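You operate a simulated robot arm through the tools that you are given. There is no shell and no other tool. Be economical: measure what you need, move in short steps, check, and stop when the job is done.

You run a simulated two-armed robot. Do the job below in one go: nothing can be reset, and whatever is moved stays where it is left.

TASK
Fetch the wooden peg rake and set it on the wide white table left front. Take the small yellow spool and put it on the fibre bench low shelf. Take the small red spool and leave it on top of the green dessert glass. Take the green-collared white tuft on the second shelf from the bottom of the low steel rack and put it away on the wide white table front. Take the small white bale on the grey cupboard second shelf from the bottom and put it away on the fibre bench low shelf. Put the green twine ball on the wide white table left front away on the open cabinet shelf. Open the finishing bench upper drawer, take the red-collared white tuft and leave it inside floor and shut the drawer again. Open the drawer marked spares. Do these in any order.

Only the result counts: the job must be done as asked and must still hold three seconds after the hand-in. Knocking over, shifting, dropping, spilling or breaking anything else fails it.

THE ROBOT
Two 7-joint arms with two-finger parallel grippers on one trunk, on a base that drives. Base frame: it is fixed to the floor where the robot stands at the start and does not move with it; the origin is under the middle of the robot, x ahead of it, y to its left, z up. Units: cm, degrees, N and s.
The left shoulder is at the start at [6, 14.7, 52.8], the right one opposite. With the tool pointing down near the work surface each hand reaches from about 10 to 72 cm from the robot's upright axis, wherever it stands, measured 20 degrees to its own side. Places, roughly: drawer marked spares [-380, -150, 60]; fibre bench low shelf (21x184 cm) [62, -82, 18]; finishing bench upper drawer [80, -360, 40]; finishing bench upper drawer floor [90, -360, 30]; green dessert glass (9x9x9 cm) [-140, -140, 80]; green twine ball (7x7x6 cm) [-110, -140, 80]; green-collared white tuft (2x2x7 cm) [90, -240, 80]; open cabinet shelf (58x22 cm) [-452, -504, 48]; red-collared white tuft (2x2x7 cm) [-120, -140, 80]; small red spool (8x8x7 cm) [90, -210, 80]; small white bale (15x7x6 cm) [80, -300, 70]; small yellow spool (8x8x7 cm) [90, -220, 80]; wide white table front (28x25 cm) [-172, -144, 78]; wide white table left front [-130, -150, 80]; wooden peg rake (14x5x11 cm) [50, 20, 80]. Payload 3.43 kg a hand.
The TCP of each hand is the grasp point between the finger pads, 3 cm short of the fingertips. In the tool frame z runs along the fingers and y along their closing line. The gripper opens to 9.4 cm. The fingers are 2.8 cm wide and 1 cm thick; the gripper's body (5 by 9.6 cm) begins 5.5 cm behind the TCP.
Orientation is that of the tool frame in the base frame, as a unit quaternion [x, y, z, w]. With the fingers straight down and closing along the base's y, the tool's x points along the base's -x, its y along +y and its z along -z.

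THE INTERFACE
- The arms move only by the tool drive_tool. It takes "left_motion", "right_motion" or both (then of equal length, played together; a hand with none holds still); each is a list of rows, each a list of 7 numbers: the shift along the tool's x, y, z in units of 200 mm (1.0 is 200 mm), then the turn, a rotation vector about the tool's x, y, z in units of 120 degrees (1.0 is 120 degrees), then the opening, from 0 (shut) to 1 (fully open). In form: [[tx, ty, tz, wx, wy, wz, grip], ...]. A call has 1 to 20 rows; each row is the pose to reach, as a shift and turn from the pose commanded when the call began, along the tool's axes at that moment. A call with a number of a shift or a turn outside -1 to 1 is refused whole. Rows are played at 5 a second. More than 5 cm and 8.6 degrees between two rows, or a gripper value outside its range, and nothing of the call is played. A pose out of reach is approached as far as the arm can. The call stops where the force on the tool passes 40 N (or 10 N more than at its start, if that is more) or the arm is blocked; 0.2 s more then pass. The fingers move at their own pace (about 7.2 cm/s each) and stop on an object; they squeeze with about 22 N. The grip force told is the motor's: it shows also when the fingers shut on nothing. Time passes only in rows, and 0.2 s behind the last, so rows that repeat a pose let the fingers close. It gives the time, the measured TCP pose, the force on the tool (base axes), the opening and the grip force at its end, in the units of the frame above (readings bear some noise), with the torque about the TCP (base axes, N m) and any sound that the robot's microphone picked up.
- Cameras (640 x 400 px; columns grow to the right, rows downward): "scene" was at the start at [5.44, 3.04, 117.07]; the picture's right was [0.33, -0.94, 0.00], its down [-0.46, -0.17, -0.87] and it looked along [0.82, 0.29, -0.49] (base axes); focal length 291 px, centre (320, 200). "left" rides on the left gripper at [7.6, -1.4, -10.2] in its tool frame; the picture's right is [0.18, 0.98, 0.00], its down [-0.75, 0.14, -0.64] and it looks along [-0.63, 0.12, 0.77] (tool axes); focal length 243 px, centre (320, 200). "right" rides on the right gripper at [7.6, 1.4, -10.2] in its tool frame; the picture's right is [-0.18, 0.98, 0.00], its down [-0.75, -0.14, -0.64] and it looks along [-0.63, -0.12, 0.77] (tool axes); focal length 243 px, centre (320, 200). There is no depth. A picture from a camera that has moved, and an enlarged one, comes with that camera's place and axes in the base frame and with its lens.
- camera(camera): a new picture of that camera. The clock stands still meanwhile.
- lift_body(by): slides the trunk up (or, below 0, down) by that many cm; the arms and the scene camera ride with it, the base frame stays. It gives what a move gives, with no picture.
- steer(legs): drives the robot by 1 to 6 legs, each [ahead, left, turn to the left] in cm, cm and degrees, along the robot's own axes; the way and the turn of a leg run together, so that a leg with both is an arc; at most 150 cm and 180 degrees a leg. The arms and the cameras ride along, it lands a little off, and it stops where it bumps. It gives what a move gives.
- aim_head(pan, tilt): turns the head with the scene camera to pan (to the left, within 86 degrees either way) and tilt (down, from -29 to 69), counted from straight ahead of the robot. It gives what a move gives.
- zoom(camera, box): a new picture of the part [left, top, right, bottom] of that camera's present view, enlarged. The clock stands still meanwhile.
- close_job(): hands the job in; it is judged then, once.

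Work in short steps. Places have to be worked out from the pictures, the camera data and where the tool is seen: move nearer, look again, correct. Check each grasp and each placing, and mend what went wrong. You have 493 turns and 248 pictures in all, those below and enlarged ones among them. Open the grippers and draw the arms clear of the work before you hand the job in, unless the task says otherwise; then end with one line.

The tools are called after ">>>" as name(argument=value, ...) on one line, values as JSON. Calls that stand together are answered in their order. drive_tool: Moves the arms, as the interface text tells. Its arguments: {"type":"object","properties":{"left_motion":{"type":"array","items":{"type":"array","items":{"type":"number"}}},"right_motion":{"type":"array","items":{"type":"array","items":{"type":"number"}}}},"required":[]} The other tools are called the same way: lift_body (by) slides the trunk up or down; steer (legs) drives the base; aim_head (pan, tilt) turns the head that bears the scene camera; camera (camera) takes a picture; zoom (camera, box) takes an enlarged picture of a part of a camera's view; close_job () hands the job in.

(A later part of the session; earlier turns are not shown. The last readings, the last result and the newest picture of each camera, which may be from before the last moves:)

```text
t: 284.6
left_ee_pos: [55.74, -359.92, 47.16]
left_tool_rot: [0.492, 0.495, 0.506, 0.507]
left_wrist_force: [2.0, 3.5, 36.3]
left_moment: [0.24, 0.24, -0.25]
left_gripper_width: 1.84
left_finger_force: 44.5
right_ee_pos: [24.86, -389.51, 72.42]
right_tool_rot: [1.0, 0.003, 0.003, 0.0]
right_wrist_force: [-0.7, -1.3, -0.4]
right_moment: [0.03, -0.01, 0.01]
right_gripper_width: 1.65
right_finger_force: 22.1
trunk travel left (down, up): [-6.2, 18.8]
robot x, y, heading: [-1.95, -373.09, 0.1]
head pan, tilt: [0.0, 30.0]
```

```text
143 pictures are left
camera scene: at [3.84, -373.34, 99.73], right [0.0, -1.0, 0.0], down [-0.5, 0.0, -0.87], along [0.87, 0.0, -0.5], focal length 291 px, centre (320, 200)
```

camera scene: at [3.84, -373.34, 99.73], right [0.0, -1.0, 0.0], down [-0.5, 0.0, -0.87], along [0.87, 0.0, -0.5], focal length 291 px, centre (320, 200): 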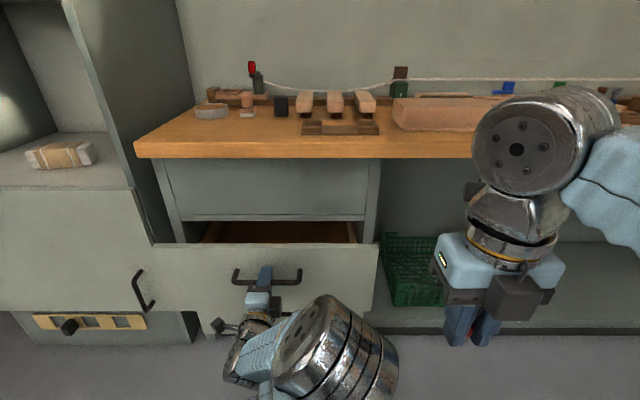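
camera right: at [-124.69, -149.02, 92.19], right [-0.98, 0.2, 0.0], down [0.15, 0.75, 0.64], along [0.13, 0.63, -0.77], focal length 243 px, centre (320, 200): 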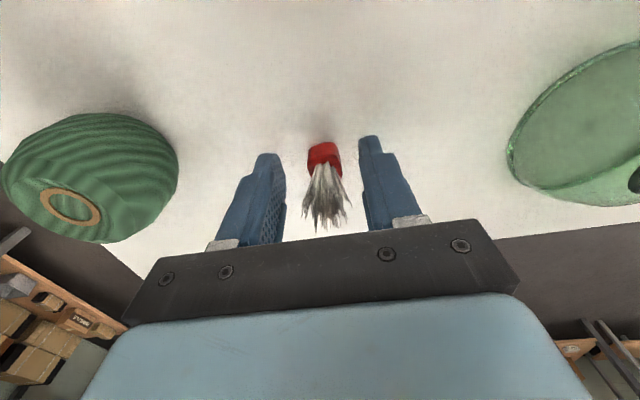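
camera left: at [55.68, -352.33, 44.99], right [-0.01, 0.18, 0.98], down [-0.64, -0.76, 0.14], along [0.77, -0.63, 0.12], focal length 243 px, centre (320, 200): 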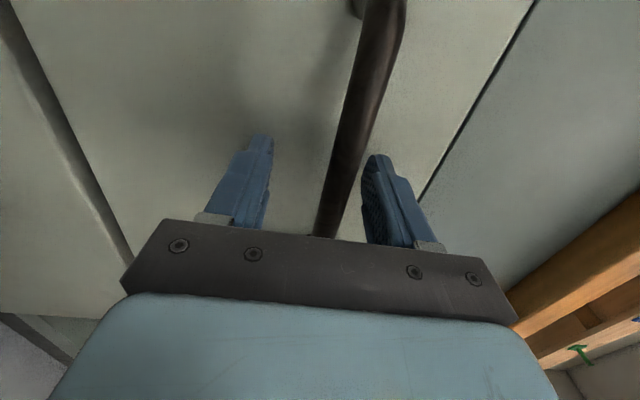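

It opens. I relieve the vertical strain and pull 17 cm more.

>>> lift_body(by=-0.5)

>>> steer(legs=[[-10, 0, 0], [-7, 0, 0]])

>>> camera(camera="scene")

```text
t: 285.3
left_ee_pos: [56.0, -359.99, 47.21]
left_tool_rot: [0.486, 0.491, 0.51, 0.512]
left_wrist_force: [2.6, -1.0, 13.8]
left_moment: [0.49, -0.01, 0.41]
left_gripper_width: 1.83
left_finger_force: 44.8
right_ee_pos: [24.84, -389.52, 71.82]
right_tool_rot: [1.0, 0.002, 0.001, 0.0]
right_wrist_force: [0.3, 0.2, -0.3]
right_moment: [0.02, 0.06, -0.03]
right_gripper_width: 1.64
right_finger_force: 22.0
trunk travel left (down, up): [-5.7, 19.3]
robot x, y, heading: [-2.28, -373.12, 0.2]
head pan, tilt: [0.0, 30.0]
stopped: the force on the tool passed its limit at 48 N (the readings are from after the stop); the commanded pose is now the measured one
```

```text
t: 287.1
left_ee_pos: [38.84, -359.98, 47.27]
left_tool_rot: [0.487, 0.491, 0.51, 0.511]
left_wrist_force: [1.1, 2.9, 30.0]
left_moment: [0.41, 0.16, -0.24]
left_gripper_width: 1.84
left_finger_force: 45.2
right_ee_pos: [7.8, -389.53, 71.97]
right_tool_rot: [1.0, 0.002, 0.003, 0.0]
right_wrist_force: [-0.4, 0.0, 0.2]
right_moment: [-0.01, -0.02, -0.02]
right_gripper_width: 1.67
right_finger_force: 22.0
trunk travel left (down, up): [-5.7, 19.3]
robot x, y, heading: [-19.34, -373.04, 0.3]
head pan, tilt: [0.0, 30.0]
```

```text
142 pictures are left
camera scene: at [-13.17, -373.37, 99.26], right [0.0, -1.0, 0.0], down [-0.5, 0.0, -0.87], along [0.87, 0.0, -0.5], focal length 291 px, centre (320, 200)
```

scene: 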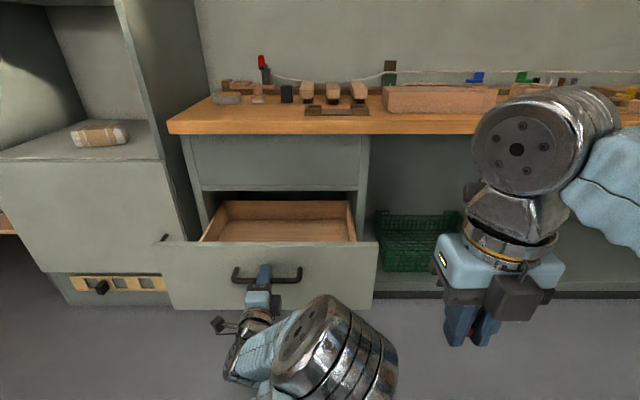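

The drawer is open 27 cm. I release the handle, back off and raise the left hand out of the way.

>>> drive_tool(left_motion=[[0, 0, 0, 0, 0, 0, 0.4], [0, 0, 0, 0, 0, 0, 0.8], [0, 0, 0, 0, 0, 0, 0.8]])

>>> steer(legs=[[-18, 0, 0]])

>>> drive_tool(left_motion=[[0, 0.2, 0, 0, 0, 0, 0.5], [0.1, 0.4, -0.1, 0, 0, 0, 0.5], [0.2, 0.6, -0.2, 0, 0, 0, 0.5], [0.35, 0.8, -0.3, 0, 0, 0, 0.5], [0.5, 1, -0.4, 0, 0, 0, 0.5]])

>>> camera(camera="scene")

```text
t: 287.9
left_ee_pos: [38.9, -359.99, 47.23]
left_tool_rot: [0.488, 0.492, 0.509, 0.511]
left_wrist_force: [0.5, 0.2, 0.1]
left_moment: [0.01, 0.0, 0.03]
left_gripper_width: 7.5
left_finger_force: 0.2
right_ee_pos: [7.87, -389.5, 71.83]
right_tool_rot: [1.0, 0.003, 0.001, 0.0]
right_wrist_force: [0.1, -1.0, -0.2]
right_moment: [0.0, 0.0, 0.04]
right_gripper_width: 1.65
right_finger_force: 21.3
trunk travel left (down, up): [-5.7, 19.3]
robot x, y, heading: [-18.89, -373.36, 0.2]
head pan, tilt: [0.0, 30.0]
```

```text
t: 289.4
left_ee_pos: [20.8, -359.97, 47.06]
left_tool_rot: [0.488, 0.491, 0.51, 0.51]
left_wrist_force: [0.5, -0.7, -0.6]
left_moment: [-0.01, 0.0, 0.01]
left_gripper_width: 7.54
left_finger_force: 0.0
right_ee_pos: [-10.18, -389.51, 71.73]
right_tool_rot: [1.0, 0.002, 0.001, 0.0]
right_wrist_force: [0.6, -0.3, -0.1]
right_moment: [0.01, 0.01, -0.02]
right_gripper_width: 1.67
right_finger_force: 21.9
trunk travel left (down, up): [-5.7, 19.3]
robot x, y, heading: [-36.95, -373.36, -0.1]
head pan, tilt: [0.0, 30.0]
```

```text
refused: row 4 steps farther than a row can; nothing moved
```

```text
141 pictures are left
camera scene: at [-31.09, -373.39, 99.24], right [0.0, -1.0, 0.0], down [-0.5, 0.0, -0.87], along [0.87, 0.0, -0.5], focal length 291 px, centre (320, 200)
```

scene: 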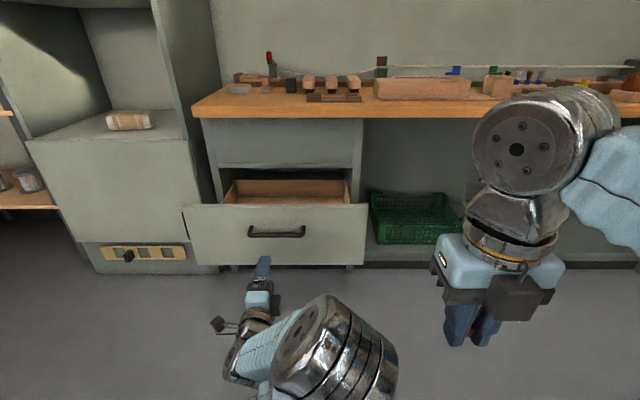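

The handle is released. I repeat the raise with smaller steps.

>>> drive_tool(left_motion=[[0, 0.2, 0, 0, 0, 0, 0.5], [0.08, 0.38, -0.08, 0, 0, 0, 0.5], [0.16, 0.56, -0.16, 0, 0, 0, 0.5], [0.24, 0.74, -0.24, 0, 0, 0, 0.5], [0.32, 0.9, -0.32, 0, 0, 0, 0.5], [0.45, 1, -0.4, 0, 0, 0, 0.5]])

>>> camera(camera="scene")

```text
t: 290.8
left_ee_pos: [12.03, -351.23, 66.51]
left_tool_rot: [0.494, 0.489, 0.511, 0.506]
left_wrist_force: [-2.3, 3.7, 3.6]
left_moment: [0.0, 0.29, -0.37]
left_gripper_width: 4.71
left_finger_force: 0.0
left hand out of reach, approached as far as the arm can: row 1, 2, 3, 4, 5
right_ee_pos: [-10.24, -389.49, 71.81]
right_tool_rot: [1.0, 0.002, 0.002, 0.002]
right_wrist_force: [-0.5, -0.5, 0.1]
right_moment: [0.0, -0.07, -0.01]
right_gripper_width: 1.65
right_finger_force: 22.1
trunk travel left (down, up): [-5.7, 19.3]
robot x, y, heading: [-36.88, -373.5, -0.3]
head pan, tilt: [0.0, 30.0]
```

```text
140 pictures are left
camera scene: at [-31.2, -373.21, 99.25], right [0.0, -1.0, 0.0], down [-0.5, 0.0, -0.87], along [0.87, 0.0, -0.5], focal length 291 px, centre (320, 200)
```

scene: 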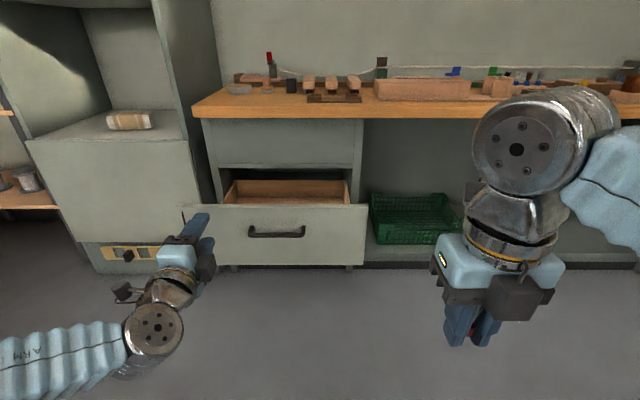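

Both hands are above the drawer's height. I drive the base 35 cm ahead and 8 cm left, then bring the right hand over the drawer.

>>> steer(legs=[[35, 8, 0]])

>>> drive_tool(right_motion=[[0.2, -0.1, 0, 0, 0, 0, 0], [0.4, -0.2, 0, 0, 0, 0, 0], [0.6, -0.3, 0, 0, 0, 0, 0], [0.8, -0.4, 0, 0, 0, 0, 0], [1, -0.45, 0, 0, 0, 0, 0], [1, -0.45, 0, 0, 0, 0, 0]])

>>> aim_head(pan=0, tilt=45)

>>> camera(camera="scene")

>>> camera(camera="right")

```text
t: 293.1
left_ee_pos: [47.26, -343.09, 66.79]
left_tool_rot: [0.488, 0.492, 0.509, 0.511]
left_wrist_force: [-0.3, 1.0, 0.3]
left_moment: [0.0, 0.02, -0.01]
left_gripper_width: 4.7
left_finger_force: 0.1
right_ee_pos: [24.93, -381.82, 71.79]
right_tool_rot: [1.0, 0.001, 0.003, -0.001]
right_wrist_force: [0.4, 0.9, 0.9]
right_moment: [-0.02, -0.03, 0.03]
right_gripper_width: 1.65
right_finger_force: 22.2
trunk travel left (down, up): [-5.7, 19.3]
robot x, y, heading: [-1.99, -365.23, -0.1]
head pan, tilt: [0.0, 30.0]
```

```text
t: 294.5
left_ee_pos: [47.22, -343.07, 66.78]
left_tool_rot: [0.488, 0.492, 0.509, 0.511]
left_wrist_force: [0.5, -0.4, 0.1]
left_moment: [-0.02, -0.02, 0.0]
left_gripper_width: 4.67
left_finger_force: 0.0
right_ee_pos: [44.85, -372.64, 71.92]
right_tool_rot: [1.0, 0.002, 0.002, 0.0]
right_wrist_force: [0.1, -0.1, -0.5]
right_moment: [-0.01, 0.02, 0.0]
right_gripper_width: 1.63
right_finger_force: 22.3
trunk travel left (down, up): [-5.7, 19.3]
robot x, y, heading: [-1.84, -365.42, -0.0]
head pan, tilt: [0.0, 30.0]
```

```text
t: 295.2
left_ee_pos: [47.15, -343.07, 66.71]
left_tool_rot: [0.488, 0.491, 0.51, 0.511]
left_wrist_force: [-0.6, 0.2, -0.6]
left_moment: [-0.02, -0.03, 0.0]
left_gripper_width: 4.69
left_finger_force: 0.1
right_ee_pos: [44.88, -372.58, 71.91]
right_tool_rot: [1.0, 0.001, 0.002, 0.0]
right_wrist_force: [-0.3, -0.3, -0.2]
right_moment: [-0.04, 0.01, -0.03]
right_gripper_width: 1.65
right_finger_force: 21.7
trunk travel left (down, up): [-5.7, 19.3]
robot x, y, heading: [-1.8, -365.24, -0.1]
head pan, tilt: [0.0, 45.0]
```

```text
139 pictures are left
camera scene: at [3.17, -365.4, 96.99], right [0.0, -1.0, 0.0], down [-0.71, 0.0, -0.71], along [0.71, 0.0, -0.71], focal length 291 px, centre (320, 200)
```

scene: 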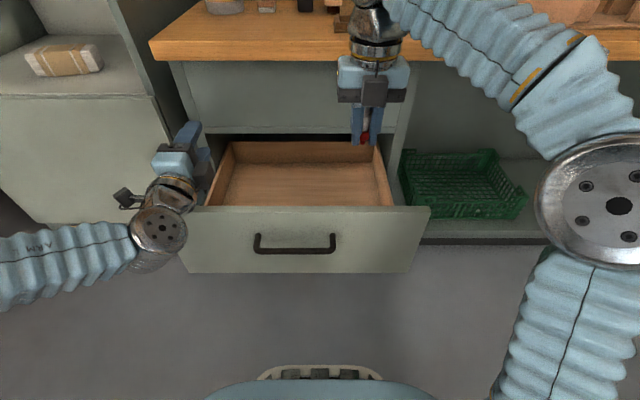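

```text
138 pictures are left
camera right: at [52.52, -374.13, 82.2], right [-0.18, -0.98, 0.0], down [-0.76, 0.14, 0.64], along [-0.63, 0.12, -0.77], focal length 243 px, centre (320, 200)
```

right: 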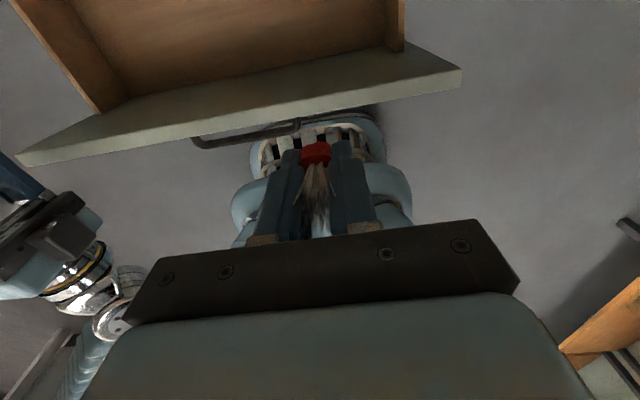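

The drawer interior is empty and wide. I move to [52.5, -368.5] and descend in two stages, checking.

>>> drive_tool(right_motion=[[0.19, -0.1, 0, 0, 0, 0, 0], [0.38, -0.2, 0, 0, 0, 0, 0], [0.38, -0.2, 0.2, 0, 0, 0, 0], [0.38, -0.2, 0.4, 0, 0, 0, 0], [0.38, -0.2, 0.6, 0, 0, 0, 0], [0.38, -0.2, 0.6, 0, 0, 0, 0]])

>>> camera(camera="scene")

>>> camera(camera="right")

```text
t: 296.6
left_ee_pos: [47.13, -343.07, 66.86]
left_tool_rot: [0.488, 0.491, 0.509, 0.511]
left_wrist_force: [0.5, 0.3, -1.2]
left_moment: [-0.01, -0.01, 0.0]
left_gripper_width: 4.7
left_finger_force: 0.1
right_ee_pos: [52.6, -368.57, 60.0]
right_tool_rot: [1.0, 0.001, 0.001, 0.0]
right_wrist_force: [0.3, 0.8, 0.1]
right_moment: [0.01, 0.02, -0.01]
right_gripper_width: 1.63
right_finger_force: 21.7
right hand out of reach, approached as far as the arm can: row 2
trunk travel left (down, up): [-5.7, 19.3]
robot x, y, heading: [-1.72, -365.32, -0.3]
head pan, tilt: [0.0, 45.0]
```

```text
137 pictures are left
camera scene: at [3.16, -365.39, 96.98], right [0.0, -1.0, 0.0], down [-0.71, 0.0, -0.71], along [0.71, 0.0, -0.71], focal length 291 px, centre (320, 200)
```

scene: 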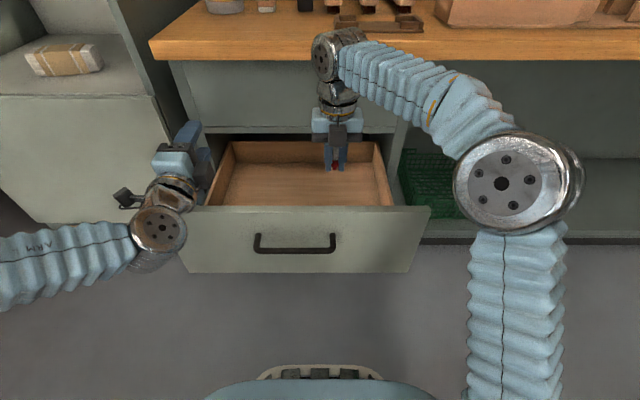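

```text
136 pictures are left
camera right: at [60.14, -370.01, 70.34], right [-0.18, -0.98, 0.0], down [-0.76, 0.14, 0.64], along [-0.63, 0.12, -0.77], focal length 243 px, centre (320, 200)
```

right: 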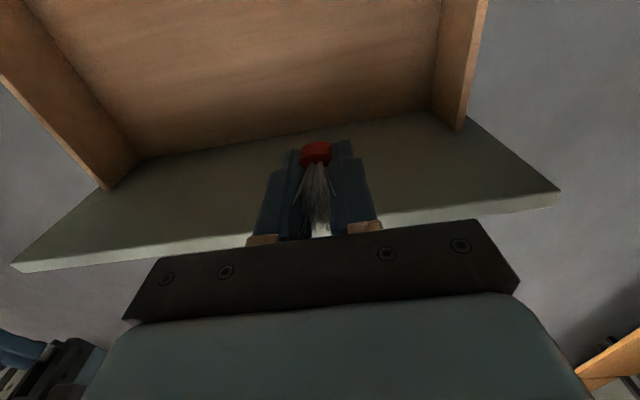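

I descend a further 14 cm and look.

>>> drive_tool(right_motion=[[0, 0, 0.2, 0, 0, 0, 0], [0, 0, 0.4, 0, 0, 0, 0], [0, 0, 0.6, 0, 0, 0, 0], [0, 0, 0.7, 0, 0, 0, 0], [0, 0, 0.7, 0, 0, 0, 0]])

>>> camera(camera="scene")

>>> camera(camera="right")

```text
t: 297.9
left_ee_pos: [47.29, -342.95, 66.78]
left_tool_rot: [0.488, 0.491, 0.509, 0.511]
left_wrist_force: [0.6, -0.4, -0.5]
left_moment: [-0.02, -0.01, 0.01]
left_gripper_width: 4.68
left_finger_force: 0.1
right_ee_pos: [52.57, -368.48, 46.06]
right_tool_rot: [1.0, 0.001, 0.001, 0.0]
right_wrist_force: [-0.4, 0.5, 0.0]
right_moment: [0.02, -0.04, 0.0]
right_gripper_width: 1.65
right_finger_force: 22.0
trunk travel left (down, up): [-5.7, 19.3]
robot x, y, heading: [-1.75, -365.67, -0.2]
head pan, tilt: [0.0, 45.0]
```

```text
135 pictures are left
camera scene: at [3.17, -365.4, 96.98], right [0.0, -1.0, 0.0], down [-0.71, 0.0, -0.71], along [0.71, 0.0, -0.71], focal length 291 px, centre (320, 200)
```

scene: 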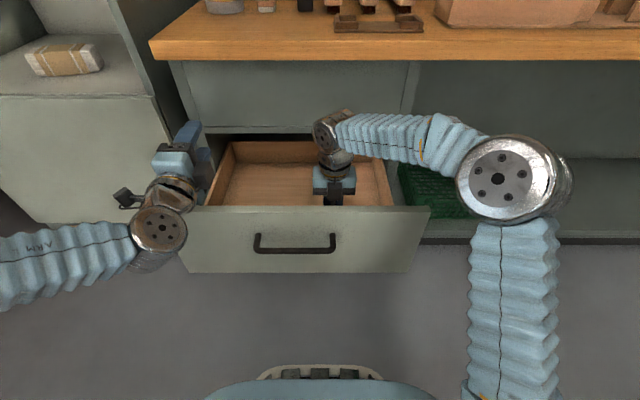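

```text
134 pictures are left
camera right: at [60.27, -369.99, 56.27], right [-0.18, -0.98, 0.0], down [-0.76, 0.14, 0.64], along [-0.63, 0.12, -0.77], focal length 243 px, centre (320, 200)
```

right: 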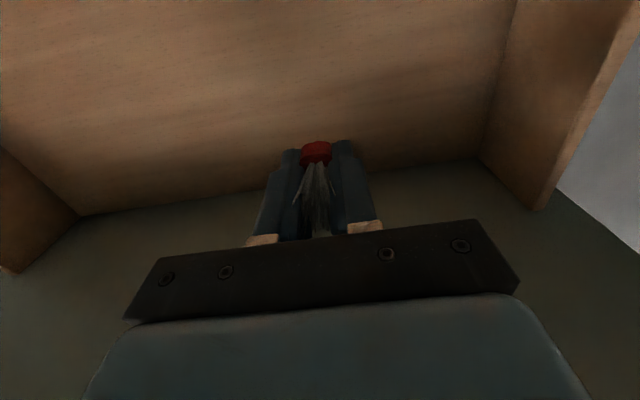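

Floor comes out near z 33. I descend to about 38.5, then in small steps.

>>> drive_tool(right_motion=[[0, 0, 0.2, 0, 0, 0, 0], [0, 0, 0.37, 0, 0, 0, 0], [0, 0, 0.37, 0, 0, 0, 0]])

>>> drive_tool(right_motion=[[0, 0, 0.02, 0, 0, 0, 0], [0, 0, 0.04, 0, 0, 0, 0], [0, 0, 0.06, 0, 0, 0, 0], [0, 0, 0.06, 0, 0, 0, 0]])

>>> camera(camera="right")

```text
t: 298.6
left_ee_pos: [47.22, -343.09, 66.76]
left_tool_rot: [0.488, 0.491, 0.51, 0.51]
left_wrist_force: [-0.3, 0.2, 0.0]
left_moment: [-0.03, 0.03, -0.01]
left_gripper_width: 4.68
left_finger_force: 0.0
right_ee_pos: [52.73, -368.56, 38.53]
right_tool_rot: [1.0, 0.001, 0.002, 0.0]
right_wrist_force: [0.1, 0.3, -0.3]
right_moment: [-0.03, 0.03, -0.01]
right_gripper_width: 1.63
right_finger_force: 22.1
trunk travel left (down, up): [-5.7, 19.3]
robot x, y, heading: [-1.76, -365.65, -0.1]
head pan, tilt: [0.0, 45.0]
```

```text
t: 299.6
left_ee_pos: [47.25, -342.89, 66.78]
left_tool_rot: [0.488, 0.491, 0.509, 0.511]
left_wrist_force: [-0.1, -0.5, -0.2]
left_moment: [0.02, 0.0, 0.0]
left_gripper_width: 4.7
left_finger_force: 0.1
right_ee_pos: [52.68, -368.54, 37.41]
right_tool_rot: [1.0, 0.001, 0.002, -0.001]
right_wrist_force: [-0.7, -0.1, -0.2]
right_moment: [0.01, 0.0, -0.01]
right_gripper_width: 1.65
right_finger_force: 21.8
trunk travel left (down, up): [-5.7, 19.3]
robot x, y, heading: [-1.96, -365.24, -0.2]
head pan, tilt: [0.0, 45.0]
```

```text
133 pictures are left
camera right: at [60.3, -370.05, 47.67], right [-0.18, -0.98, 0.0], down [-0.76, 0.14, 0.64], along [-0.63, 0.12, -0.77], focal length 243 px, centre (320, 200)
```

right: 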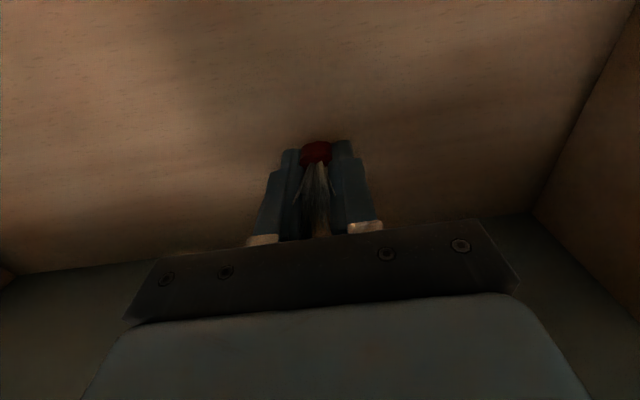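

Still free. I continue down in small steps.

>>> drive_tool(right_motion=[[0, 0, 0.02, 0, 0, 0, 0], [0, 0, 0.04, 0, 0, 0, 0], [0, 0, 0.06, 0, 0, 0, 0], [0, 0, 0.06, 0, 0, 0, 0]])

>>> drive_tool(right_motion=[[0, 0, 0.02, 0, 0, 0, 0], [0, 0, 0.04, 0, 0, 0, 0], [0, 0, 0.04, 0, 0, 0, 0]])

```text
t: 300.4
left_ee_pos: [47.2, -342.98, 66.81]
left_tool_rot: [0.487, 0.492, 0.509, 0.512]
left_wrist_force: [-0.4, -0.3, 0.1]
left_moment: [0.01, 0.01, 0.01]
left_gripper_width: 4.7
left_finger_force: 0.1
right_ee_pos: [52.96, -368.56, 37.01]
right_tool_rot: [1.0, 0.0, 0.008, -0.002]
right_wrist_force: [0.7, -2.5, 18.5]
right_moment: [-0.09, -0.13, -0.02]
right_gripper_width: 1.67
right_finger_force: 21.8
trunk travel left (down, up): [-5.7, 19.3]
robot x, y, heading: [-1.97, -365.17, 0.2]
head pan, tilt: [0.0, 45.0]
stopped in row 3 (right hand): the force on the tool passed its limit at 46 N (the readings are from after the stop); the commanded pose is now the measured one
```

```text
t: 300.9
left_ee_pos: [47.21, -343.04, 66.84]
left_tool_rot: [0.487, 0.491, 0.509, 0.512]
left_wrist_force: [-0.8, 0.3, -0.2]
left_moment: [0.05, -0.01, 0.01]
left_gripper_width: 4.7
left_finger_force: 0.1
right_ee_pos: [53.07, -368.53, 36.95]
right_tool_rot: [1.0, 0.0, 0.011, -0.003]
right_wrist_force: [0.2, -2.1, 17.5]
right_moment: [-0.07, -0.17, -0.04]
right_gripper_width: 1.64
right_finger_force: 22.3
trunk travel left (down, up): [-5.7, 19.3]
robot x, y, heading: [-1.67, -365.21, 0.1]
head pan, tilt: [0.0, 45.0]
stopped in row 2 (right hand): the force on the tool passed its limit at 45 N (the readings are from after the stop); the commanded pose is now the measured one
```

The tuft touches the floor. I ease up slightly, open, and rise straight.

>>> drive_tool(right_motion=[[0, 0, -0.008, 0, 0, 0, 0], [0, 0, -0.008, 0, 0, 0, 0.15], [0, 0, -0.008, 0, 0, 0, 0.35], [0, 0, -0.008, 0, 0, 0, 0.35]])

>>> camera(camera="right")

```text
t: 301.9
left_ee_pos: [47.22, -343.08, 66.62]
left_tool_rot: [0.488, 0.492, 0.509, 0.511]
left_wrist_force: [-0.4, -0.7, -0.3]
left_moment: [-0.01, 0.01, -0.02]
left_gripper_width: 4.69
left_finger_force: 0.1
right_ee_pos: [53.09, -368.52, 36.81]
right_tool_rot: [1.0, 0.0, 0.009, -0.002]
right_wrist_force: [-0.5, 0.0, 0.8]
right_moment: [0.0, -0.02, 0.03]
right_gripper_width: 3.28
right_finger_force: 0.1
trunk travel left (down, up): [-5.7, 19.3]
robot x, y, heading: [-2.1, -365.12, 0.1]
head pan, tilt: [0.0, 45.0]
```

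```text
132 pictures are left
camera right: at [60.48, -370.1, 47.25], right [-0.18, -0.98, -0.01], down [-0.76, 0.14, 0.63], along [-0.62, 0.12, -0.78], focal length 243 px, centre (320, 200)
```

right: 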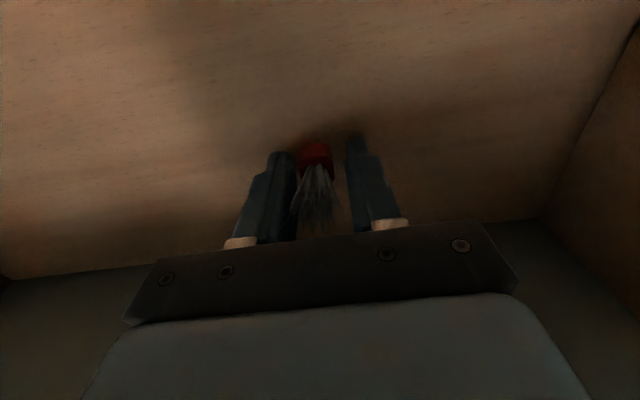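

The tuft stands free between the open fingers. I rise straight out.

>>> drive_tool(right_motion=[[0, 0, -0.15, 0, 0, 0, 0.4], [0, 0, -0.35, 0, 0, 0, 0.4], [0, 0, -0.55, 0, 0, 0, 0.4], [0, 0, -0.75, 0, 0, 0, 0.4], [0, 0, -0.95, 0, 0, 0, 0.4]])

>>> camera(camera="right")

```text
t: 303.1
left_ee_pos: [47.32, -343.2, 66.8]
left_tool_rot: [0.489, 0.492, 0.508, 0.511]
left_wrist_force: [-0.1, -0.3, -0.6]
left_moment: [-0.01, 0.02, 0.0]
left_gripper_width: 4.71
left_finger_force: 0.0
right_ee_pos: [52.61, -368.65, 55.99]
right_tool_rot: [1.0, 0.0, 0.009, -0.002]
right_wrist_force: [0.1, -0.3, -0.1]
right_moment: [-0.01, -0.01, 0.03]
right_gripper_width: 3.79
right_finger_force: 0.1
trunk travel left (down, up): [-5.7, 19.3]
robot x, y, heading: [-1.96, -365.26, 0.1]
head pan, tilt: [0.0, 45.0]
```

```text
131 pictures are left
camera right: at [60.08, -370.14, 66.31], right [-0.18, -0.98, -0.01], down [-0.76, 0.14, 0.63], along [-0.62, 0.12, -0.78], focal length 243 px, centre (320, 200)
```

right: 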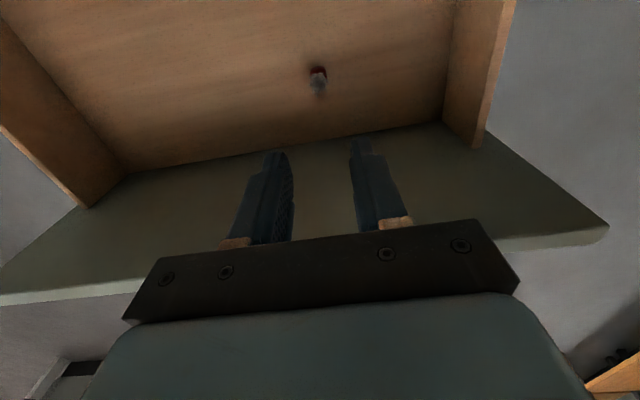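

The tuft stands in the drawer. I retract the right hand, back the base off and bring the left hand down to the handle height.

>>> drive_tool(right_motion=[[0, 0, -0.2, 0, 0, 0, 0.4], [0, 0, -0.4, 0, 0, 0, 0.4], [0, 0, -0.6, 0, 0, 0, 0.4], [-0.2, 0, -0.7, 0, 0, 0, 0.4], [-0.4, 0, -0.7, 0, 0, 0, 0.4], [-0.6, 0.1, -0.7, 0, 0, 0, 0.4], [-0.8, 0.2, -0.7, 0, 0, 0, 0.4], [-0.95, 0.35, -0.7, 0, 0, 0, 0.4]])

>>> steer(legs=[[-32, -10, 0]])

>>> drive_tool(left_motion=[[-0.08, -0.2, 0, 0, 0, 0, 0.7], [-0.16, -0.4, 0, 0, 0, 0, 0.7], [-0.24, -0.6, 0, 0, 0, 0, 0.7], [-0.32, -0.8, 0, 0, 0, 0, 0.7], [-0.34, -0.98, 0, 0, 0, 0, 0.7], [-0.34, -0.98, 0, 0, 0, 0, 0.7]])

>>> camera(camera="left")

>>> camera(camera="scene")

```text
t: 304.9
left_ee_pos: [47.33, -342.96, 66.66]
left_tool_rot: [0.488, 0.492, 0.509, 0.511]
left_wrist_force: [0.5, 0.0, -0.9]
left_moment: [0.02, -0.04, -0.01]
left_gripper_width: 4.71
left_finger_force: 0.2
right_ee_pos: [33.38, -375.69, 69.33]
right_tool_rot: [1.0, -0.001, 0.009, -0.001]
right_wrist_force: [-0.6, 0.5, -0.7]
right_moment: [-0.03, 0.04, 0.02]
right_gripper_width: 3.76
right_finger_force: 0.1
trunk travel left (down, up): [-5.7, 19.3]
robot x, y, heading: [-1.54, -365.62, 0.1]
head pan, tilt: [0.0, 45.0]
```

```text
t: 307.0
left_ee_pos: [15.41, -352.98, 66.7]
left_tool_rot: [0.487, 0.492, 0.51, 0.51]
left_wrist_force: [-0.2, -0.1, 0.2]
left_moment: [0.0, 0.01, 0.0]
left_gripper_width: 4.72
left_finger_force: 0.0
right_ee_pos: [1.69, -385.57, 69.48]
right_tool_rot: [1.0, 0.002, 0.009, -0.002]
right_wrist_force: [0.0, 0.8, -0.4]
right_moment: [-0.02, -0.01, -0.01]
right_gripper_width: 3.75
right_finger_force: 0.1
trunk travel left (down, up): [-5.7, 19.3]
robot x, y, heading: [-33.37, -375.68, 0.5]
head pan, tilt: [0.0, 45.0]
```

```text
t: 308.4
left_ee_pos: [17.44, -356.26, 59.12]
left_tool_rot: [0.488, 0.492, 0.509, 0.51]
left_wrist_force: [0.0, -0.1, 0.2]
left_moment: [-0.02, -0.01, 0.06]
left_gripper_width: 6.57
left_finger_force: 0.1
left hand out of reach, approached as far as the arm can: row 1, 2, 3, 4, 5, 6
right_ee_pos: [1.78, -385.57, 69.41]
right_tool_rot: [1.0, 0.001, 0.009, -0.002]
right_wrist_force: [-0.1, 0.0, -0.2]
right_moment: [-0.02, 0.02, -0.01]
right_gripper_width: 3.75
right_finger_force: 0.1
trunk travel left (down, up): [-5.7, 19.3]
robot x, y, heading: [-33.49, -375.71, 0.4]
head pan, tilt: [0.0, 45.0]
```

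```text
130 pictures are left
camera left: at [7.49, -348.64, 57.21], right [-0.04, 0.19, 0.98], down [-0.65, -0.75, 0.12], along [0.76, -0.63, 0.15], focal length 243 px, centre (320, 200)
```

left: 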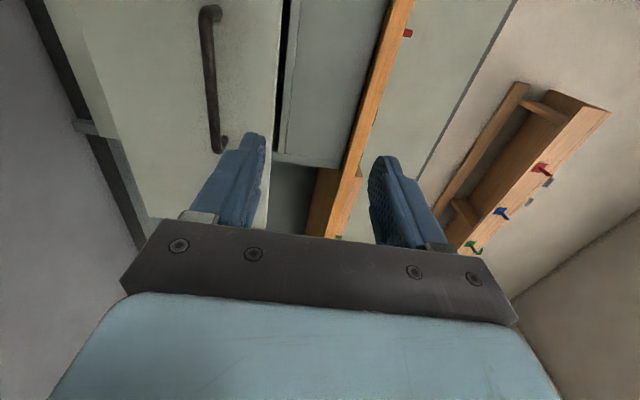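

```text
129 pictures are left
camera scene: at [-28.56, -375.47, 96.98], right [0.0, -1.0, 0.0], down [-0.71, 0.0, -0.71], along [0.71, 0.0, -0.71], focal length 291 px, centre (320, 200)
```

scene: 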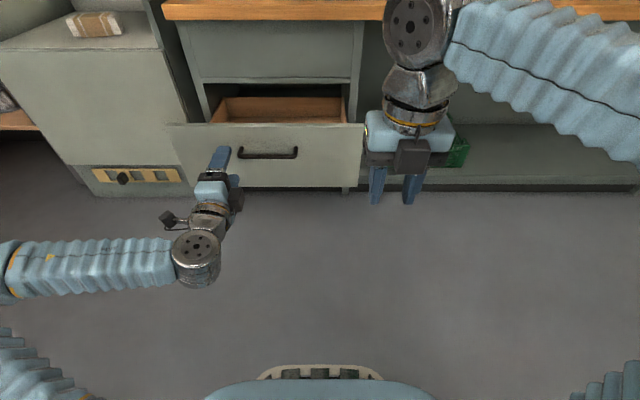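

I lower the trunk 5 cm and move the hand out and down to the handle height.

>>> lift_body(by=-5)

>>> drive_tool(left_motion=[[-0.04, -0.08, 0.1, 0, 0, 0, 0.7], [-0.08, -0.17, 0.2, 0, 0, 0, 0.7], [-0.12, -0.26, 0.25, 0, 0, 0, 0.7], [-0.16, -0.34, 0.25, 0, 0, 0, 0.7], [-0.16, -0.34, 0.25, 0, 0, 0, 0.7]])

>>> camera(camera="left")

```text
t: 309.4
left_ee_pos: [17.59, -356.25, 54.0]
left_tool_rot: [0.488, 0.492, 0.508, 0.511]
left_wrist_force: [-0.6, 0.4, 0.3]
left_moment: [0.01, 0.01, -0.02]
left_gripper_width: 6.59
left_finger_force: 0.1
right_ee_pos: [1.8, -385.6, 64.51]
right_tool_rot: [1.0, 0.001, 0.008, -0.002]
right_wrist_force: [0.2, -0.6, 0.0]
right_moment: [-0.01, -0.04, 0.03]
right_gripper_width: 3.75
right_finger_force: 0.0
trunk travel left (down, up): [-0.7, 24.3]
robot x, y, heading: [-33.15, -375.21, 0.2]
head pan, tilt: [0.0, 45.0]
```

```text
t: 310.6
left_ee_pos: [19.28, -359.87, 52.29]
left_tool_rot: [0.491, 0.496, 0.506, 0.506]
left_wrist_force: [0.0, 0.0, 0.7]
left_moment: [0.0, 0.03, -0.02]
left_gripper_width: 6.57
left_finger_force: 0.0
left hand out of reach, approached as far as the arm can: row 1, 2, 3, 4, 5
right_ee_pos: [1.78, -385.62, 64.4]
right_tool_rot: [1.0, 0.002, 0.008, -0.002]
right_wrist_force: [0.0, -0.5, 0.5]
right_moment: [0.0, 0.01, -0.02]
right_gripper_width: 3.76
right_finger_force: 0.0
trunk travel left (down, up): [-0.7, 24.3]
robot x, y, heading: [-33.2, -375.08, 0.3]
head pan, tilt: [0.0, 45.0]
```

```text
128 pictures are left
camera left: at [9.17, -352.3, 50.68], right [-0.03, 0.19, 0.98], down [-0.64, -0.76, 0.13], along [0.77, -0.63, 0.14], focal length 243 px, centre (320, 200)
```

left: 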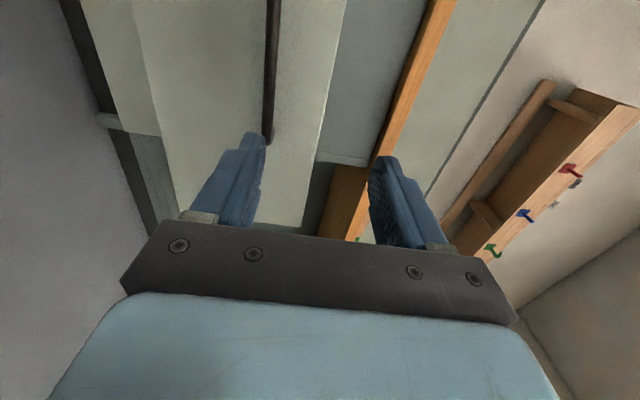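

>>> drive_tool(left_motion=[[0, 0, 0.15, 0, 0, 0, 0.7], [0, 0, 0.3, 0, 0, 0, 0.7], [0, -0.1, 0.35, 0, 0, 0, 0.7], [0, -0.2, 0.35, 0, 0, 0, 0.7], [0, -0.26, 0.35, 0, 0, 0, 0.7], [0, -0.26, 0.35, 0, 0, 0, 0.7]])

>>> camera(camera="left")

```text
t: 312.0
left_ee_pos: [23.75, -359.27, 54.54]
left_tool_rot: [0.49, 0.493, 0.508, 0.509]
left_wrist_force: [0.1, -0.2, 0.2]
left_moment: [-0.02, -0.01, 0.02]
left_gripper_width: 6.57
left_finger_force: 0.0
left hand out of reach, approached as far as the arm can: row 1, 2, 3, 4, 5, 6
right_ee_pos: [1.71, -385.64, 64.59]
right_tool_rot: [1.0, 0.003, 0.009, -0.002]
right_wrist_force: [0.1, -0.3, 0.5]
right_moment: [-0.02, 0.03, -0.03]
right_gripper_width: 3.79
right_finger_force: 0.0
trunk travel left (down, up): [-0.7, 24.3]
robot x, y, heading: [-33.7, -375.61, 0.2]
head pan, tilt: [0.0, 45.0]
```

```text
127 pictures are left
camera left: at [13.68, -351.79, 52.75], right [-0.03, 0.19, 0.98], down [-0.64, -0.75, 0.12], along [0.76, -0.63, 0.15], focal length 243 px, centre (320, 200)
```

left: 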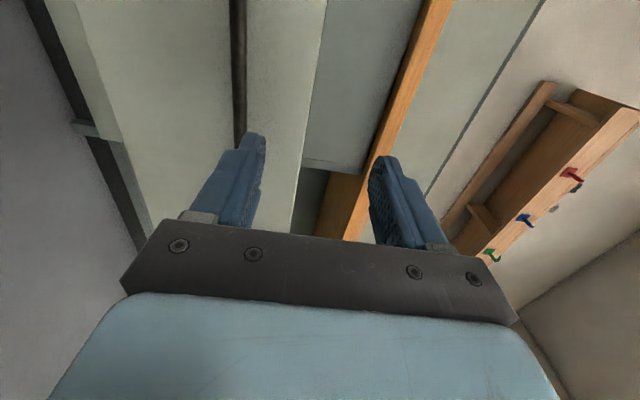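

The left arm is stuck in an awkward pose. I will fold it back to a plain downward pose, and push the drawer with the right hand instead.

>>> drive_tool(left_motion=[[0, 0.1, -0.08, 0.068, 0, 0, 0.5], [0, 0.2, -0.16, 0.136, 0, 0, 0.5], [0.05, 0.3, -0.24, 0.204, 0, 0, 0.5], [0.1, 0.4, -0.32, 0.272, 0, 0, 0.5], [0.15, 0.5, -0.4, 0.34, 0, 0, 0.5], [0.2, 0.6, -0.48, 0.408, 0, 0, 0.5], [0.25, 0.65, -0.56, 0.476, 0, 0, 0.5], [0.3, 0.7, -0.64, 0.544, 0, 0, 0.5], [0.35, 0.75, -0.72, 0.612, 0, 0, 0.5], [0.4, 0.8, -0.8, 0.68, 0, 0, 0.5], [0.4, 0.85, -0.88, 0.75, 0, 0, 0.5], [0.4, 0.85, -0.88, 0.75, 0, 0, 0.5]])

>>> drive_tool(right_motion=[[0.08, 0, 0, 0, 0.0694, 0, 0.2], [0.16, 0, 0, 0, 0.139, 0, 0], [0.24, 0, 0, 0, 0.208, 0, 0], [0.32, 0, 0, 0, 0.278, 0, 0], [0.4, 0, 0, 0, 0.347, 0, 0], [0.48, 0, 0, 0, 0.4164, 0, 0], [0.56, 0, 0, 0, 0.486, 0, 0], [0.64, 0, 0, 0, 0.555, 0, 0], [0.72, 0, 0, 0, 0.625, 0, 0], [0.72, 0, 0, 0, 0.625, 0, 0]])

>>> camera(camera="scene")

```text
t: 314.6
left_ee_pos: [5.62, -351.43, 70.8]
left_tool_rot: [0.707, 0.707, 0.011, 0.016]
left_wrist_force: [0.6, 0.7, 0.3]
left_moment: [-0.02, 0.03, 0.01]
left_gripper_width: 4.68
left_finger_force: 0.0
right_ee_pos: [1.67, -385.59, 64.54]
right_tool_rot: [1.0, 0.002, 0.01, -0.001]
right_wrist_force: [0.3, -0.3, 0.1]
right_moment: [0.03, 0.04, 0.0]
right_gripper_width: 3.77
right_finger_force: 0.0
trunk travel left (down, up): [-0.7, 24.3]
robot x, y, heading: [-33.74, -375.16, 0.3]
head pan, tilt: [0.0, 45.0]
```

```text
t: 316.8
left_ee_pos: [5.54, -351.3, 70.85]
left_tool_rot: [0.707, 0.707, 0.011, 0.015]
left_wrist_force: [-0.3, 0.7, 0.9]
left_moment: [0.02, 0.03, 0.02]
left_gripper_width: 4.68
left_finger_force: 0.1
right_ee_pos: [16.24, -385.59, 64.8]
right_tool_rot: [0.788, 0.0, 0.615, -0.003]
right_wrist_force: [0.1, 0.5, -0.6]
right_moment: [0.01, 0.03, 0.01]
right_gripper_width: 0.0
right_finger_force: 21.9
trunk travel left (down, up): [-0.7, 24.3]
robot x, y, heading: [-33.54, -375.55, 0.3]
head pan, tilt: [0.0, 45.0]
```

```text
126 pictures are left
camera scene: at [-28.57, -375.47, 91.98], right [0.0, -1.0, 0.0], down [-0.71, 0.0, -0.71], along [0.71, 0.0, -0.71], focal length 291 px, centre (320, 200)
```

scene: 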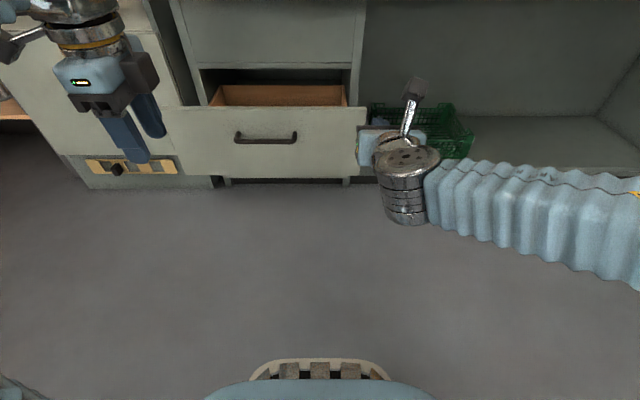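

I lower the right fist to handle height and shift the base left so it pushes beside the handle.

>>> drive_tool(right_motion=[[-0.18, 0, 0.045, 0, 0, 0, 0], [-0.36, 0, 0.09, 0, 0, 0, 0], [-0.54, 0, 0.135, 0, 0, 0, 0], [-0.72, 0, 0.18, 0, 0, 0, 0], [-0.872, 0, 0.218, 0, 0, 0, 0], [-0.872, 0, 0.218, 0, 0, 0, 0]])

>>> steer(legs=[[0, 11, 0]])

>>> camera(camera="scene")

```text
t: 318.2
left_ee_pos: [5.61, -351.39, 70.81]
left_tool_rot: [0.706, 0.708, 0.012, 0.016]
left_wrist_force: [0.0, 0.5, 0.3]
left_moment: [-0.02, -0.01, 0.0]
left_gripper_width: 4.69
left_finger_force: 0.2
right_ee_pos: [16.21, -385.47, 46.84]
right_tool_rot: [0.788, 0.001, 0.616, -0.004]
right_wrist_force: [0.2, -0.7, 0.1]
right_moment: [0.04, -0.02, -0.03]
right_gripper_width: 0.0
right_finger_force: 22.0
trunk travel left (down, up): [-0.7, 24.3]
robot x, y, heading: [-33.52, -375.16, 0.4]
head pan, tilt: [0.0, 45.0]
```

```text
t: 319.4
left_ee_pos: [5.46, -340.26, 70.74]
left_tool_rot: [0.706, 0.708, 0.012, 0.016]
left_wrist_force: [0.2, -0.6, -0.3]
left_moment: [-0.01, 0.02, 0.0]
left_gripper_width: 4.72
left_finger_force: 0.0
right_ee_pos: [16.17, -374.32, 46.85]
right_tool_rot: [0.788, 0.0, 0.615, -0.003]
right_wrist_force: [0.0, -0.1, -0.3]
right_moment: [0.0, 0.03, 0.03]
right_gripper_width: 0.0
right_finger_force: 21.9
trunk travel left (down, up): [-0.7, 24.3]
robot x, y, heading: [-33.66, -364.55, 0.2]
head pan, tilt: [0.0, 45.0]
```

```text
125 pictures are left
camera scene: at [-28.62, -364.37, 91.98], right [0.01, -1.0, 0.0], down [-0.71, 0.0, -0.71], along [0.71, 0.0, -0.71], focal length 291 px, centre (320, 200)
```

scene: 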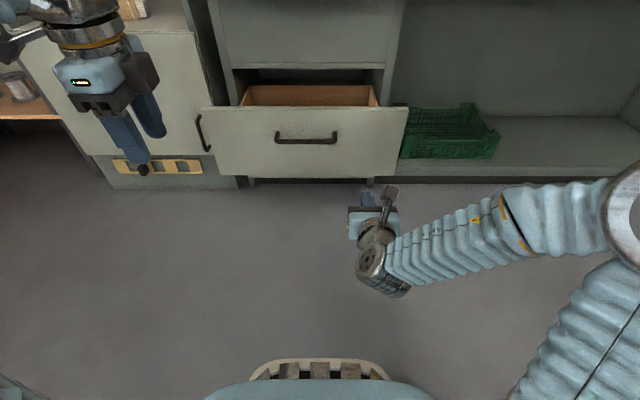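

I pull the left hand back 12 cm for bench clearance, then push by driving ahead.

>>> drive_tool(left_motion=[[0, -0.2, 0, 0, 0, 0, 0.5], [0, -0.4, 0, 0, 0, 0, 0.5], [0, -0.55, 0, 0, 0, 0, 0.5]])

>>> steer(legs=[[22, 0, 0], [15, 0, 0]])

>>> camera(camera="scene")

```text
t: 320.2
left_ee_pos: [-5.48, -340.39, 70.37]
left_tool_rot: [0.706, 0.708, 0.012, 0.016]
left_wrist_force: [-0.5, 0.1, -0.4]
left_moment: [0.01, 0.04, -0.01]
left_gripper_width: 4.72
left_finger_force: 0.0
right_ee_pos: [16.17, -374.39, 46.71]
right_tool_rot: [0.788, 0.0, 0.616, -0.003]
right_wrist_force: [-0.3, -0.6, -0.2]
right_moment: [-0.01, 0.0, -0.02]
right_gripper_width: 0.0
right_finger_force: 21.6
trunk travel left (down, up): [-0.7, 24.3]
robot x, y, heading: [-33.52, -364.58, 0.2]
head pan, tilt: [0.0, 45.0]
```

```text
t: 322.8
left_ee_pos: [31.45, -339.97, 70.33]
left_tool_rot: [0.706, 0.708, 0.012, 0.015]
left_wrist_force: [-0.3, 0.0, 0.2]
left_moment: [0.01, -0.03, -0.01]
left_gripper_width: 4.71
left_finger_force: 0.0
right_ee_pos: [53.13, -374.12, 46.73]
right_tool_rot: [0.788, 0.001, 0.616, -0.003]
right_wrist_force: [-0.1, -0.5, -0.3]
right_moment: [0.03, -0.04, 0.01]
right_gripper_width: 0.0
right_finger_force: 22.3
trunk travel left (down, up): [-0.7, 24.3]
robot x, y, heading: [3.12, -364.21, 0.1]
head pan, tilt: [0.0, 45.0]
```

```text
124 pictures are left
camera scene: at [8.23, -364.16, 91.98], right [0.01, -1.0, 0.0], down [-0.71, 0.0, -0.71], along [0.71, 0.0, -0.71], focal length 291 px, centre (320, 200)
```

scene: 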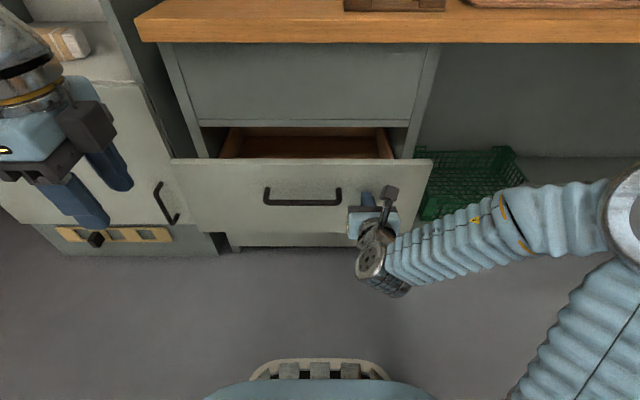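

It slides with the push. I continue 12 cm, then finer.

>>> steer(legs=[[12, 0, 0]])

>>> steer(legs=[[4, 0, 0]])

>>> camera(camera="scene")

```text
t: 324.1
left_ee_pos: [43.42, -340.02, 70.25]
left_tool_rot: [0.707, 0.707, 0.012, 0.016]
left_wrist_force: [0.4, -0.4, -0.5]
left_moment: [0.02, 0.02, -0.01]
left_gripper_width: 4.7
left_finger_force: 0.2
right_ee_pos: [65.07, -374.18, 46.79]
right_tool_rot: [0.788, 0.001, 0.616, -0.003]
right_wrist_force: [0.3, 0.1, -0.8]
right_moment: [-0.05, -0.01, -0.01]
right_gripper_width: 0.0
right_finger_force: 22.2
trunk travel left (down, up): [-0.7, 24.3]
robot x, y, heading: [15.2, -364.18, 0.4]
head pan, tilt: [0.0, 45.0]
```

```text
t: 324.9
left_ee_pos: [44.86, -340.1, 70.38]
left_tool_rot: [0.707, 0.707, 0.013, 0.017]
left_wrist_force: [0.3, -0.1, 0.2]
left_moment: [0.0, -0.01, -0.01]
left_gripper_width: 4.67
left_finger_force: 0.0
right_ee_pos: [66.0, -374.04, 46.65]
right_tool_rot: [0.788, 0.002, 0.616, -0.003]
right_wrist_force: [-11.0, -1.8, 3.4]
right_moment: [0.0, -0.19, -0.04]
right_gripper_width: 0.01
right_finger_force: 21.8
trunk travel left (down, up): [-0.7, 24.3]
robot x, y, heading: [16.59, -364.04, 0.0]
head pan, tilt: [0.0, 45.0]
stopped in leg 1: the force on the tool passed its limit at 152 N (the readings are from after the stop); the commanded pose is now the measured one
```

```text
123 pictures are left
camera scene: at [21.64, -364.1, 91.97], right [0.0, -1.0, 0.0], down [-0.71, 0.0, -0.71], along [0.71, 0.0, -0.71], focal length 291 px, centre (320, 200)
```

scene: 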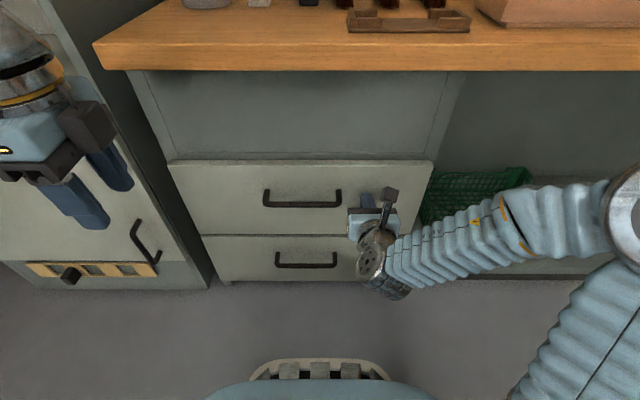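

The drawer is shut. I back away and move in front of the grey cupboard to study the bale.

>>> steer(legs=[[-30, 0, 0], [0, 62, 0]])

>>> lift_body(by=20)

>>> aim_head(pan=0, tilt=30)

>>> camera(camera="scene")

```text
t: 330.0
left_ee_pos: [14.28, -278.33, 70.36]
left_tool_rot: [0.706, 0.708, 0.012, 0.016]
left_wrist_force: [0.4, 0.8, 0.6]
left_moment: [0.0, 0.0, 0.02]
left_gripper_width: 4.69
left_finger_force: 0.1
right_ee_pos: [35.76, -312.46, 46.57]
right_tool_rot: [0.789, 0.003, 0.615, -0.004]
right_wrist_force: [-0.2, 0.0, 0.4]
right_moment: [0.0, 0.01, 0.01]
right_gripper_width: 0.02
right_finger_force: 21.9
trunk travel left (down, up): [-0.7, 24.3]
robot x, y, heading: [-13.78, -302.98, 0.6]
head pan, tilt: [0.0, 45.0]
```

```text
t: 332.1
left_ee_pos: [14.4, -278.24, 90.38]
left_tool_rot: [0.705, 0.709, 0.012, 0.015]
left_wrist_force: [-0.4, 0.4, -0.5]
left_moment: [0.01, -0.02, 0.01]
left_gripper_width: 4.73
left_finger_force: 0.1
right_ee_pos: [35.85, -312.33, 66.71]
right_tool_rot: [0.788, 0.004, 0.615, -0.005]
right_wrist_force: [0.1, 0.6, -0.5]
right_moment: [0.04, 0.01, 0.01]
right_gripper_width: 0.0
right_finger_force: 22.4
trunk travel left (down, up): [-20.7, 4.3]
robot x, y, heading: [-13.73, -302.77, 0.3]
head pan, tilt: [0.0, 45.0]
```

```text
t: 332.9
left_ee_pos: [14.38, -278.37, 90.41]
left_tool_rot: [0.705, 0.709, 0.013, 0.016]
left_wrist_force: [-0.9, -0.2, 1.0]
left_moment: [0.01, 0.0, 0.01]
left_gripper_width: 4.71
left_finger_force: 0.1
right_ee_pos: [35.65, -312.44, 66.62]
right_tool_rot: [0.789, 0.004, 0.615, -0.005]
right_wrist_force: [0.0, 0.1, -0.3]
right_moment: [0.0, -0.01, -0.02]
right_gripper_width: 0.0
right_finger_force: 21.4
trunk travel left (down, up): [-20.7, 4.3]
robot x, y, heading: [-13.75, -302.76, 0.1]
head pan, tilt: [0.0, 30.0]
```

```text
122 pictures are left
camera scene: at [-7.89, -302.62, 114.23], right [0.01, -1.0, 0.0], down [-0.5, 0.0, -0.87], along [0.87, 0.01, -0.5], focal length 291 px, centre (320, 200)
```

scene: 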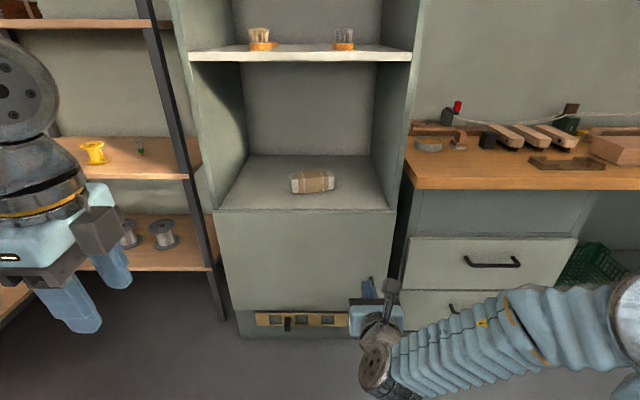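

>>> zoom(camera="scene", box=[180, 30, 440, 225])

```text
2.05 times, centred on (310, 128) of scene
camera zoom: at [-7.89, -302.62, 114.23], right [0.01, -1.0, 0.0], down [-0.5, 0.0, -0.87], along [0.87, 0.01, -0.5], focal length 597 px, centre (340, 349)
```

zoom: 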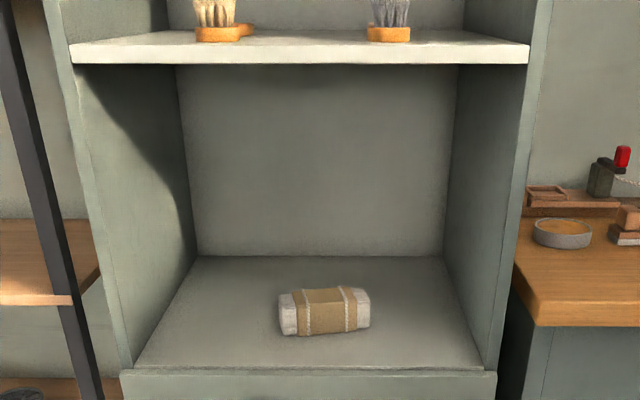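

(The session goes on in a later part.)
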